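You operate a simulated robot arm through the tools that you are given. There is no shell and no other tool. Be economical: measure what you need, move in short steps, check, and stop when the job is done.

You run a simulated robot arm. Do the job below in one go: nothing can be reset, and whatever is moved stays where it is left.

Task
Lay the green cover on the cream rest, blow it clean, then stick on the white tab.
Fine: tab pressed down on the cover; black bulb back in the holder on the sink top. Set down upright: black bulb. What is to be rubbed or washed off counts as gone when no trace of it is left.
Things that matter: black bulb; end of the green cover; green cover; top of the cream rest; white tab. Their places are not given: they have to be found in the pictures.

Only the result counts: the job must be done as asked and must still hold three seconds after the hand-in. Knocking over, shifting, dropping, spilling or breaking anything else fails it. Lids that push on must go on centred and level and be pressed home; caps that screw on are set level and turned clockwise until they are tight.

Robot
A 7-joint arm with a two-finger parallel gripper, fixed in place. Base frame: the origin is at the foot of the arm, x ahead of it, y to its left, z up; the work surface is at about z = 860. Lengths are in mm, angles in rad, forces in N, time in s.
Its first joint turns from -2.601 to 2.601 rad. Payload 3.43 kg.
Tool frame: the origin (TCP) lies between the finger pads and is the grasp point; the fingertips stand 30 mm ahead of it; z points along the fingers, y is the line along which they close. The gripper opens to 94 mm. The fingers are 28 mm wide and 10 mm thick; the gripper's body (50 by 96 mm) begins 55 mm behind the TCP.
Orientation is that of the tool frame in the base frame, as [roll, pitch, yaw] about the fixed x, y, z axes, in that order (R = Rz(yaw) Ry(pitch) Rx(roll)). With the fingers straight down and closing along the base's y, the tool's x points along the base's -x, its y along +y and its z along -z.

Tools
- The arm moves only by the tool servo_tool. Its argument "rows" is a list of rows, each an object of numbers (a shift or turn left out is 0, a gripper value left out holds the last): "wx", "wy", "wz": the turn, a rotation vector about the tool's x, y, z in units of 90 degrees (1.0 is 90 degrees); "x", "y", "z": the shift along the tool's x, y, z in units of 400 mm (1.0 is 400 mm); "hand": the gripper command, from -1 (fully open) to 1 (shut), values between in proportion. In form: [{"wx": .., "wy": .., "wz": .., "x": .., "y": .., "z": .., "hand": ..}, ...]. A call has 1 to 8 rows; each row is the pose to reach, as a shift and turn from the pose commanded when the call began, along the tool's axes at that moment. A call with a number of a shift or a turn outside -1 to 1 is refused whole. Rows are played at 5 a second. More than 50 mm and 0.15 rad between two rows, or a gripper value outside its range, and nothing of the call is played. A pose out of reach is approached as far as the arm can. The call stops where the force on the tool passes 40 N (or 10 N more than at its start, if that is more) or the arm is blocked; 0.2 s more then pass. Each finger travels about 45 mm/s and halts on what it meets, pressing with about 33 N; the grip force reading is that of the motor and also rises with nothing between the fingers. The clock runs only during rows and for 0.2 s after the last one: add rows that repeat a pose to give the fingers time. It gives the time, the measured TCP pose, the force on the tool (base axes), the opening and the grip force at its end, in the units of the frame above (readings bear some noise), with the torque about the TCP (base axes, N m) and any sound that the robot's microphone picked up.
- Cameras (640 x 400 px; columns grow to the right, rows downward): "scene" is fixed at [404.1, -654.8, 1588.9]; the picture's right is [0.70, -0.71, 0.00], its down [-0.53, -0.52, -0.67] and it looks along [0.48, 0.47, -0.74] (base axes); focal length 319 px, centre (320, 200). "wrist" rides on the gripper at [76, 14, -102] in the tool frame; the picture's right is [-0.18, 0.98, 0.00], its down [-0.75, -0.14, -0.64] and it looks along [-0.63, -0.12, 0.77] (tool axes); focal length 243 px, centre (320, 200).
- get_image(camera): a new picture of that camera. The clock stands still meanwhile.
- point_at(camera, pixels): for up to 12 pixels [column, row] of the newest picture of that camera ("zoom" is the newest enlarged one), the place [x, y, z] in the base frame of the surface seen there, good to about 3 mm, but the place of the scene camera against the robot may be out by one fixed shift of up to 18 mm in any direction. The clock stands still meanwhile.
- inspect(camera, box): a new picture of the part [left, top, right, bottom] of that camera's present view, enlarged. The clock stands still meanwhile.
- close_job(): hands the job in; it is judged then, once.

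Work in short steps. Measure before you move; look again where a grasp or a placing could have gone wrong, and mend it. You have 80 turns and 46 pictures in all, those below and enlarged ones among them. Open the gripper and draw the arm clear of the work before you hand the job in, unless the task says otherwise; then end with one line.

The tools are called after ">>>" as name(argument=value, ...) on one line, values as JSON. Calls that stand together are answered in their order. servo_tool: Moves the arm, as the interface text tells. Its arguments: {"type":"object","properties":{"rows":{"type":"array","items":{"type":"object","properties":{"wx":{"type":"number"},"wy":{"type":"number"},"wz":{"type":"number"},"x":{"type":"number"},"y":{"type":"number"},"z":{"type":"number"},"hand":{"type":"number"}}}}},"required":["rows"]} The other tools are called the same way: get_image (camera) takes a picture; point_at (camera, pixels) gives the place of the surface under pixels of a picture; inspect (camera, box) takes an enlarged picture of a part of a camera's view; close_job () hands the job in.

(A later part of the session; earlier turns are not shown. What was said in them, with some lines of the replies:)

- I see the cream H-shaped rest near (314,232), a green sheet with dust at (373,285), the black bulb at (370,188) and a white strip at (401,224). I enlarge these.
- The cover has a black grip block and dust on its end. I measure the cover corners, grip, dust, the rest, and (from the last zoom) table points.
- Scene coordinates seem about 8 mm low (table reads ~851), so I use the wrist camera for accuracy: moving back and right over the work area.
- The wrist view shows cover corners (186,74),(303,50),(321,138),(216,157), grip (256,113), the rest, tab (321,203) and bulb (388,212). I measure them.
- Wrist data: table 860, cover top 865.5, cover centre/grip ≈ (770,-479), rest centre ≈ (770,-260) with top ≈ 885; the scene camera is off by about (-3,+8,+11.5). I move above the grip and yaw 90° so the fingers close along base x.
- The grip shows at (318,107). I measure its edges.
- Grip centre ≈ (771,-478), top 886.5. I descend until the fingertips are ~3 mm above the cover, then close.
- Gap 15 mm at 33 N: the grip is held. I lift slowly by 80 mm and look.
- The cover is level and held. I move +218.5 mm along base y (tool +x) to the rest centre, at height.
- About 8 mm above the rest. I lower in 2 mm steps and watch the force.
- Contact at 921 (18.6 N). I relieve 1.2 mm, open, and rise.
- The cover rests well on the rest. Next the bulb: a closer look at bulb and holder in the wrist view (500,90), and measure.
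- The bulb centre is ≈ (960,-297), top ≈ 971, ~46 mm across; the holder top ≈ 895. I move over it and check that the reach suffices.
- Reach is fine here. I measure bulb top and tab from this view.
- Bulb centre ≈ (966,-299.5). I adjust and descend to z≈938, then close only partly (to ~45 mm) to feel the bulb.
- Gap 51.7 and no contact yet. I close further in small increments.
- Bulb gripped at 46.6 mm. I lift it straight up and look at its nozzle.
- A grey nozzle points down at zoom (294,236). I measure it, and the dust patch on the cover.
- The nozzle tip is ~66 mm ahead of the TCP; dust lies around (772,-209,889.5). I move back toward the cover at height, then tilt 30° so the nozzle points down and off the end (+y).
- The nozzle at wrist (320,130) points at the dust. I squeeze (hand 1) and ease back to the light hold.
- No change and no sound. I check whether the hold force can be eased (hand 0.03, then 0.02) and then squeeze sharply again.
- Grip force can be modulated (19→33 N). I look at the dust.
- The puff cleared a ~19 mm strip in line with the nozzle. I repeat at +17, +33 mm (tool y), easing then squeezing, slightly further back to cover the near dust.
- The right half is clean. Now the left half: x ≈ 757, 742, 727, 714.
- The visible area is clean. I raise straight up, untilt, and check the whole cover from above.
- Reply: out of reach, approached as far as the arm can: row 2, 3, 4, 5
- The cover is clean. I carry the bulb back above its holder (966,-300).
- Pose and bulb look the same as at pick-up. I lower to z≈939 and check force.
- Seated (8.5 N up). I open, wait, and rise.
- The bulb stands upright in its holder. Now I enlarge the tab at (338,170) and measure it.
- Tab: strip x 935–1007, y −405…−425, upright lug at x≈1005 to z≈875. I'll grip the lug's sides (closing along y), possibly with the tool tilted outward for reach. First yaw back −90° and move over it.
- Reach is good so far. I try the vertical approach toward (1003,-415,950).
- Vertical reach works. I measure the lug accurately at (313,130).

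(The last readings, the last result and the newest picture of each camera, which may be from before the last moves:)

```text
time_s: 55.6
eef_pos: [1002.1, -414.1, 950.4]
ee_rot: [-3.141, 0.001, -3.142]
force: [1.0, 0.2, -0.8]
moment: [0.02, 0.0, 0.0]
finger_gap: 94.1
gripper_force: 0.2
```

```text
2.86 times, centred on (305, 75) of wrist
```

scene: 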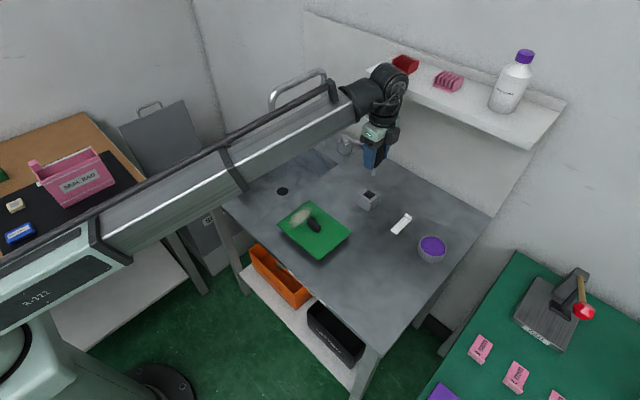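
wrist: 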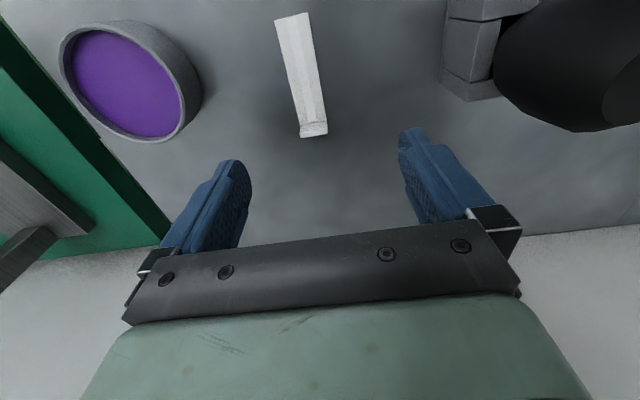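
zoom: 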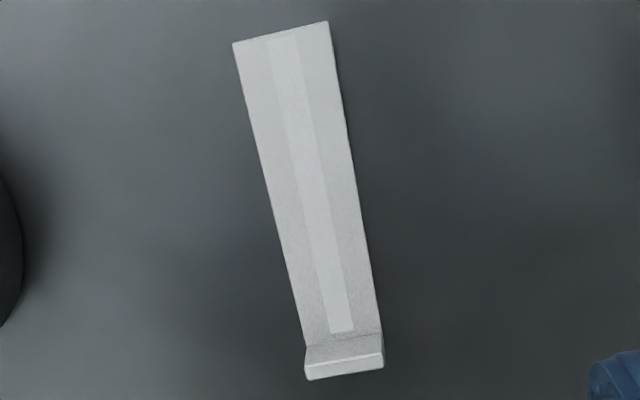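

The lug centre is (1005,-417.3), strip centre x≈970. I descend to z≈892 and close.

>>> servo_tool(rows=[{"y": -0.006, "z": 0.05}, {"y": -0.006, "z": 0.1}, {"y": -0.006, "z": 0.135}, {"y": -0.006, "z": 0.145}, {"y": -0.006, "z": 0.145}])

>>> servo_tool(rows=[{"hand": 0}, {"hand": 0.5}, {"hand": 0.7}, {"hand": 0.7}, {"hand": 0.7}, {"hand": 0.7}, {"hand": 0.7}])

```text
time_s: 56.8
eef_pos: [1003.7, -416.5, 891.8]
ee_rot: [3.141, 0.001, 3.141]
force: [0.4, 0.1, 0.7]
moment: [0.02, -0.02, -0.01]
finger_gap: 94.0
gripper_force: 0.1
```

```text
time_s: 58.4
eef_pos: [1003.2, -417.4, 891.7]
ee_rot: [3.141, 0.0, -3.141]
force: [0.3, 0.3, 0.9]
moment: [-0.02, 0.05, -0.01]
finger_gap: 18.8
gripper_force: 33.2
```

Held at 18.8 mm. I lift and check.

>>> servo_tool(rows=[{"z": -0.02}, {"z": -0.06}, {"z": -0.12}, {"z": -0.2}, {"z": -0.27}, {"z": -0.27}])

>>> inspect(camera="wrist", box=[220, 60, 420, 250])

```text
time_s: 59.8
eef_pos: [999.5, -418.7, 1002.0]
ee_rot: [-3.141, 0.002, 3.14]
force: [0.1, 0.0, -0.1]
moment: [-0.03, 0.01, 0.03]
finger_gap: 18.6
gripper_force: 32.9
```

```text
2.11 times, centred on (320, 155) of wrist
```

zoom: 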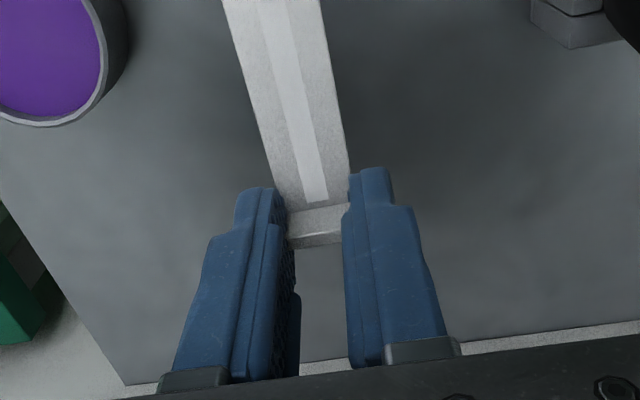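

The tab is lifted. I check it is level with point measurements along the strip.

>>> point_at(camera="zoom", pixels=[[265, 10], [285, 60], [295, 110], [305, 160], [312, 195], [318, 225], [230, 5], [315, 5]])

>>> servo_tool(rows=[{"x": 0.08}, {"x": 0.17}, {"x": 0.26}, {"x": 0.35}, {"x": 0.43}, {"x": 0.4975}, {"x": 0.4975}])

>>> servo_tool(rows=[{"y": 0.08}, {"y": 0.17}, {"y": 0.26}, {"y": 0.35}, {"y": 0.45}, {"y": 0.53}, {"y": 0.53}])

>>> get_image(camera="wrist")

```text
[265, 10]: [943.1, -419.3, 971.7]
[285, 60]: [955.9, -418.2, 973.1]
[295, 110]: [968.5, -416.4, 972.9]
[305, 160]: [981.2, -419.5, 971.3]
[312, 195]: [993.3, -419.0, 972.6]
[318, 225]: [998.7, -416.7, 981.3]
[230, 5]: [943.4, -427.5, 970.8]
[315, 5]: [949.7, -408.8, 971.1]
```

```text
time_s: 61.4
eef_pos: [803.5, -416.7, 1000.1]
ee_rot: [-3.141, 0.001, 3.14]
force: [-0.8, -0.4, -0.1]
moment: [0.0, 0.02, 0.01]
finger_gap: 18.8
gripper_force: 33.2
```

```text
time_s: 63.0
eef_pos: [805.2, -204.9, 998.3]
ee_rot: [-3.141, 0.001, -3.141]
force: [-0.1, 0.1, 0.1]
moment: [0.01, 0.0, -0.02]
finger_gap: 18.5
gripper_force: 33.2
```

```text
11 pictures are left
```

wrist: 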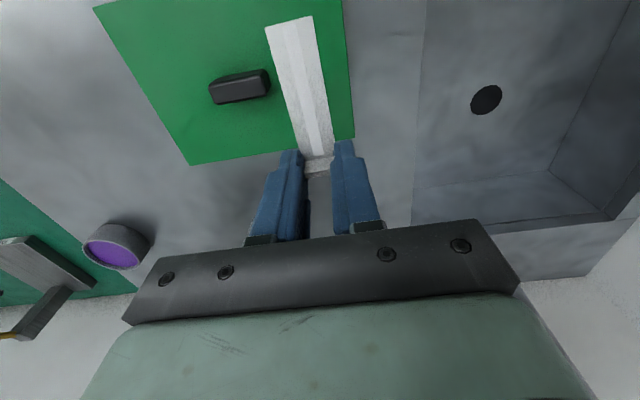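

The strip is level and over the cover's end. I lower to just above the cover.

>>> servo_tool(rows=[{"z": 0.06}, {"z": 0.12}, {"z": 0.165}, {"z": 0.183}, {"z": 0.183}])

>>> inspect(camera="wrist", box=[180, 0, 440, 180])

```text
time_s: 64.2
eef_pos: [804.2, -205.8, 926.1]
ee_rot: [-3.141, -0.002, 3.141]
force: [0.4, -0.2, -0.1]
moment: [0.0, -0.02, -0.05]
finger_gap: 18.6
gripper_force: 32.9
```

```text
2.22 times, centred on (310, 90) of wrist
```

zoom: 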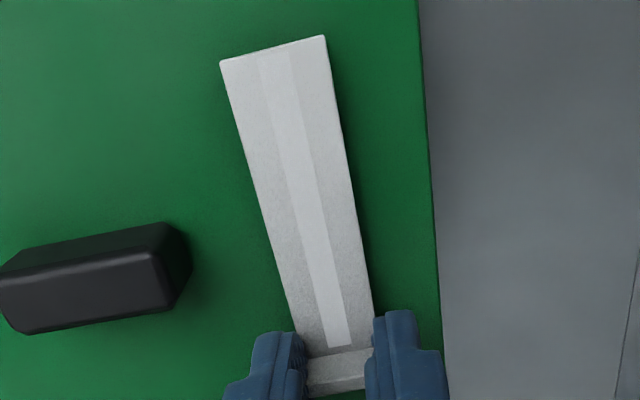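

Position is good, between the block and the end edge. I lower slowly to contact.

>>> servo_tool(rows=[{"z": 0.004}, {"z": 0.008}, {"z": 0.011}, {"z": 0.011}])

>>> servo_tool(rows=[{"z": 0.002}, {"z": 0.004}, {"z": 0.004}])

```text
time_s: 65.2
eef_pos: [803.9, -205.0, 921.4]
ee_rot: [-3.14, -0.001, 3.141]
force: [-0.1, 0.4, 0.3]
moment: [-0.04, 0.0, 0.02]
finger_gap: 18.7
gripper_force: 33.0
```

```text
time_s: 66.0
eef_pos: [804.0, -204.7, 919.9]
ee_rot: [-3.141, -0.001, -3.141]
force: [0.0, 0.4, 6.6]
moment: [0.04, 0.22, -0.01]
finger_gap: 19.0
gripper_force: 32.6
```

Contact at 920 (6.6 N). I press a bit more.

>>> servo_tool(rows=[{"z": 0.0015}, {"z": 0.003}, {"z": 0.003}])

```text
time_s: 66.8
eef_pos: [803.5, -205.3, 919.3]
ee_rot: [3.141, 0.001, 3.141]
force: [1.0, -0.9, 22.3]
moment: [-0.04, 0.25, 0.03]
finger_gap: 18.9
gripper_force: 33.8
```

22 N pressed. I relieve 1 mm, open slightly (to ~38 mm), and rise.

>>> servo_tool(rows=[{"z": -0.0025}, {"z": -0.0025, "hand": 0.4}, {"z": -0.0025, "hand": 0.2}, {"z": -0.0025, "hand": 0.2}, {"z": -0.0025, "hand": 0.2}])

>>> servo_tool(rows=[{"z": -0.03}, {"z": -0.1}, {"z": -0.15}, {"z": -0.15}])

>>> get_image(camera="wrist")

```text
time_s: 68.0
eef_pos: [804.2, -205.4, 920.0]
ee_rot: [3.141, -0.001, 3.141]
force: [1.4, 0.1, -0.4]
moment: [0.02, 0.01, -0.01]
finger_gap: 37.4
gripper_force: 0.1
```

```text
time_s: 69.0
eef_pos: [803.9, -205.0, 979.5]
ee_rot: [-3.141, 0.0, 3.141]
force: [0.5, 0.0, -0.3]
moment: [0.01, -0.02, 0.04]
finger_gap: 37.7
gripper_force: 0.1
```

```text
9 pictures are left
```

wrist: 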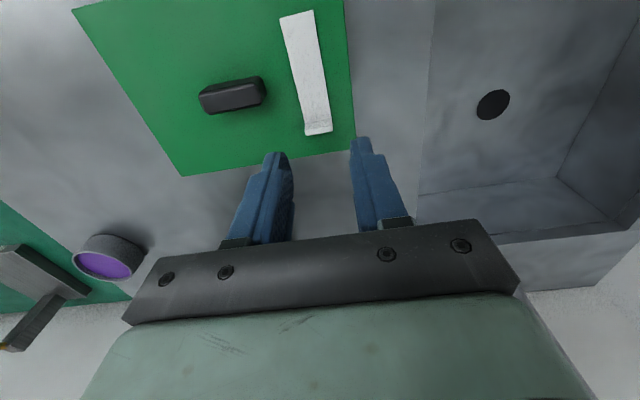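

The tab lies on the cover (the centre band is gone, suggesting it has stuck). I close the fingers and press along the strip to be sure.

>>> servo_tool(rows=[{"x": 0.03, "hand": 1}, {"x": 0.085, "hand": 1}, {"x": 0.085, "hand": 1}, {"x": 0.085, "hand": 1}, {"x": 0.085, "z": 0.07}, {"x": 0.085, "z": 0.12}, {"x": 0.085, "z": 0.137}, {"x": 0.085, "z": 0.137}])

>>> servo_tool(rows=[{"z": 0.003}, {"z": 0.006}, {"z": 0.009}, {"z": 0.009}])

```text
time_s: 70.8
eef_pos: [770.0, -205.6, 925.2]
ee_rot: [-3.141, 0.0, 3.141]
force: [-0.4, -0.3, 0.4]
moment: [0.0, -0.04, 0.0]
finger_gap: 0.1
gripper_force: 32.6
```

```text
time_s: 71.8
eef_pos: [769.6, -205.0, 922.7]
ee_rot: [3.141, 0.0, 3.141]
force: [0.0, -0.1, 0.3]
moment: [-0.03, -0.01, -0.02]
finger_gap: 0.0
gripper_force: 33.1
```

Not touching yet; continuing down in small steps.

>>> servo_tool(rows=[{"z": 0.0025}, {"z": 0.005}, {"z": 0.0055}, {"z": 0.0055}])

```text
time_s: 72.8
eef_pos: [769.8, -206.4, 920.3]
ee_rot: [-3.141, 0.0, 3.14]
force: [0.6, 0.2, 8.5]
moment: [-0.01, 0.0, 0.01]
finger_gap: 0.1
gripper_force: 32.9
```

Contact 8.5 N; press on to ~25 N and hold, then move along for one more press near the far (−x) end.

>>> servo_tool(rows=[{"z": 0.0015}, {"z": 0.003}, {"z": 0.003}, {"z": 0.003}])

>>> servo_tool(rows=[{"z": -0.02}, {"x": 0.055, "z": -0.02}, {"x": 0.055, "z": -0.005}, {"x": 0.055, "z": -0.001}, {"x": 0.055, "z": 0.0}, {"x": 0.055, "z": 0.0}])

>>> servo_tool(rows=[{"z": -0.05}, {"z": -0.15}, {"z": -0.25}, {"z": -0.33}])

>>> get_image(camera="wrist")

```text
time_s: 73.8
eef_pos: [769.2, -205.0, 920.2]
ee_rot: [3.141, 0.001, -3.141]
force: [2.2, -0.7, 33.7]
moment: [-0.04, -0.02, 0.01]
finger_gap: 0.0
gripper_force: 33.0
```

```text
time_s: 75.2
eef_pos: [746.5, -205.6, 919.5]
ee_rot: [3.141, 0.002, 3.14]
force: [-0.7, 2.3, 29.2]
moment: [0.04, -0.05, 0.03]
finger_gap: 0.1
gripper_force: 33.0
```

```text
time_s: 76.2
eef_pos: [748.0, -205.6, 1051.4]
ee_rot: [-3.141, 0.001, -3.14]
force: [0.7, 0.8, -0.1]
moment: [0.01, 0.01, -0.02]
finger_gap: 0.2
gripper_force: 33.0
```

```text
8 pictures are left
```

wrist: 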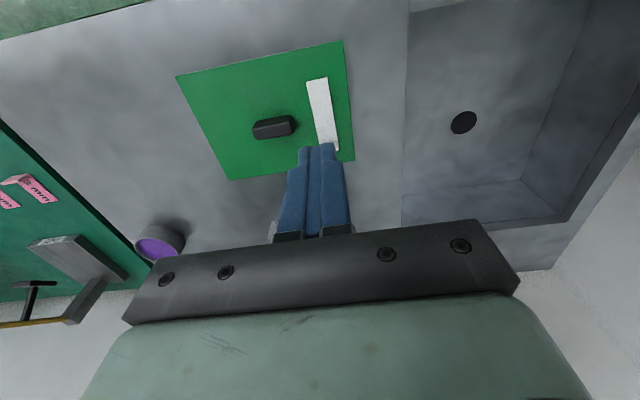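

Pressed with ~30 N at both spots. I open, rise and draw back, then take a final look.

>>> servo_tool(rows=[{"z": -0.1, "hand": -1}, {"z": -0.2, "hand": -1}, {"z": -0.3, "y": 0.05, "hand": -1}, {"z": -0.3, "y": 0.15}, {"z": -0.3, "y": 0.25}, {"z": -0.3, "y": 0.35}, {"z": -0.3, "y": 0.35}])

>>> inspect(camera="scene", box=[250, 150, 450, 290])

```text
time_s: 76.9
eef_pos: [750.6, -203.8, 1135.2]
ee_rot: [-3.135, 0.015, -3.141]
force: [9.4, -2.1, -16.0]
moment: [-0.11, -0.12, -0.03]
finger_gap: 56.5
gripper_force: 0.1
out of reach, approached as far as the arm can: row 3
stopped in row 3: the force on the tool passed its limit at 73 N (the readings are from after the stop); the commanded pose is now the measured one
```

```text
2.86 times, centred on (350, 220) of scene
```

zoom: 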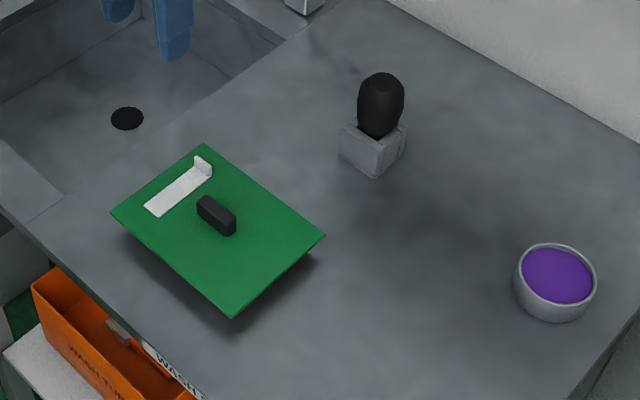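

The cover, tab and bulb look right, but the arm stopped with a force; I check the whole scene for contact with something.

>>> get_image(camera="scene")

>>> servo_tool(rows=[{"hand": -1}, {"hand": -1}, {"hand": -1}])

```text
6 pictures are left
```

scene: 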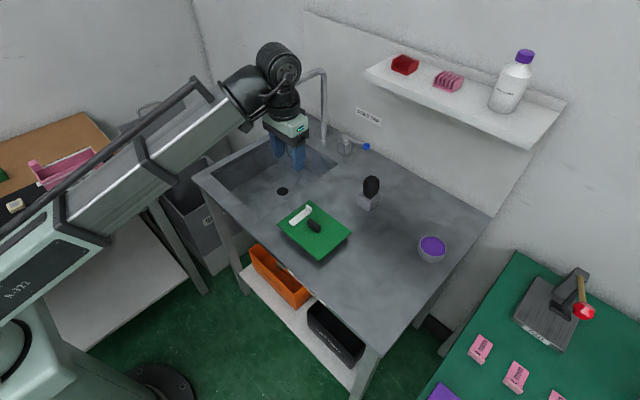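

```text
time_s: 77.7
eef_pos: [750.3, -203.8, 1134.1]
ee_rot: [-3.138, 0.015, -3.14]
force: [13.2, -3.6, -28.4]
moment: [-0.2, -0.59, -0.04]
finger_gap: 94.5
gripper_force: 0.0
```

The gripper's upper part evidently touched the tap spout while rising. I back down the way I came, then move away to −y, and check the tap.

>>> servo_tool(rows=[{"z": 0.03}, {"z": 0.08}, {"z": 0.12}, {"z": 0.12}])

>>> servo_tool(rows=[{"y": -0.08}, {"y": -0.18}, {"y": -0.28}, {"y": -0.38}, {"y": -0.48}, {"y": -0.55}, {"y": -0.55}])

>>> get_image(camera="scene")

```text
time_s: 78.7
eef_pos: [751.6, -204.2, 1086.6]
ee_rot: [-3.136, 0.013, -3.139]
force: [-1.1, -0.5, -0.2]
moment: [0.01, -0.03, 0.04]
finger_gap: 93.9
gripper_force: 0.1
```

```text
time_s: 80.3
eef_pos: [751.3, -423.8, 1087.8]
ee_rot: [-3.137, 0.013, -3.14]
force: [0.3, -0.3, -1.6]
moment: [-0.02, 0.01, 0.0]
finger_gap: 94.0
gripper_force: 0.1
```

```text
5 pictures are left
```

scene: 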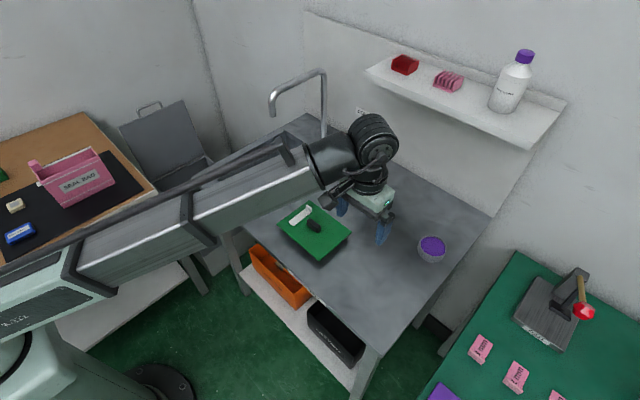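

The tap looks unchanged (spout at (272,112) as at the start). One last enlarged look at the cover for traces.

>>> inspect(camera="scene", box=[270, 195, 360, 265])

```text
5.71 times, centred on (315, 230) of scene
```

zoom: 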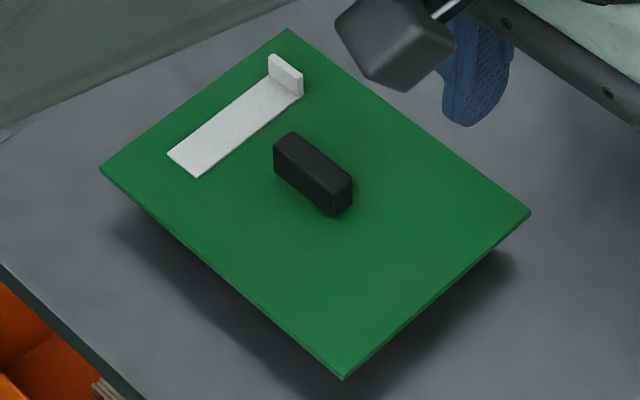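

The cover is clean, the tab is flat on its end, the bulb is in its holder, and the arm is clear and open. Handing in.

>>> close_job()

```text
The job is handed in.
```

The green cover is on the cream rest and blown clean, the white tab is pressed down on its end, and the black bulb is upright in its holder; the gripper bumped the tap spout while drawing clear (73 N), but the tap looks unmoved in the pictures.
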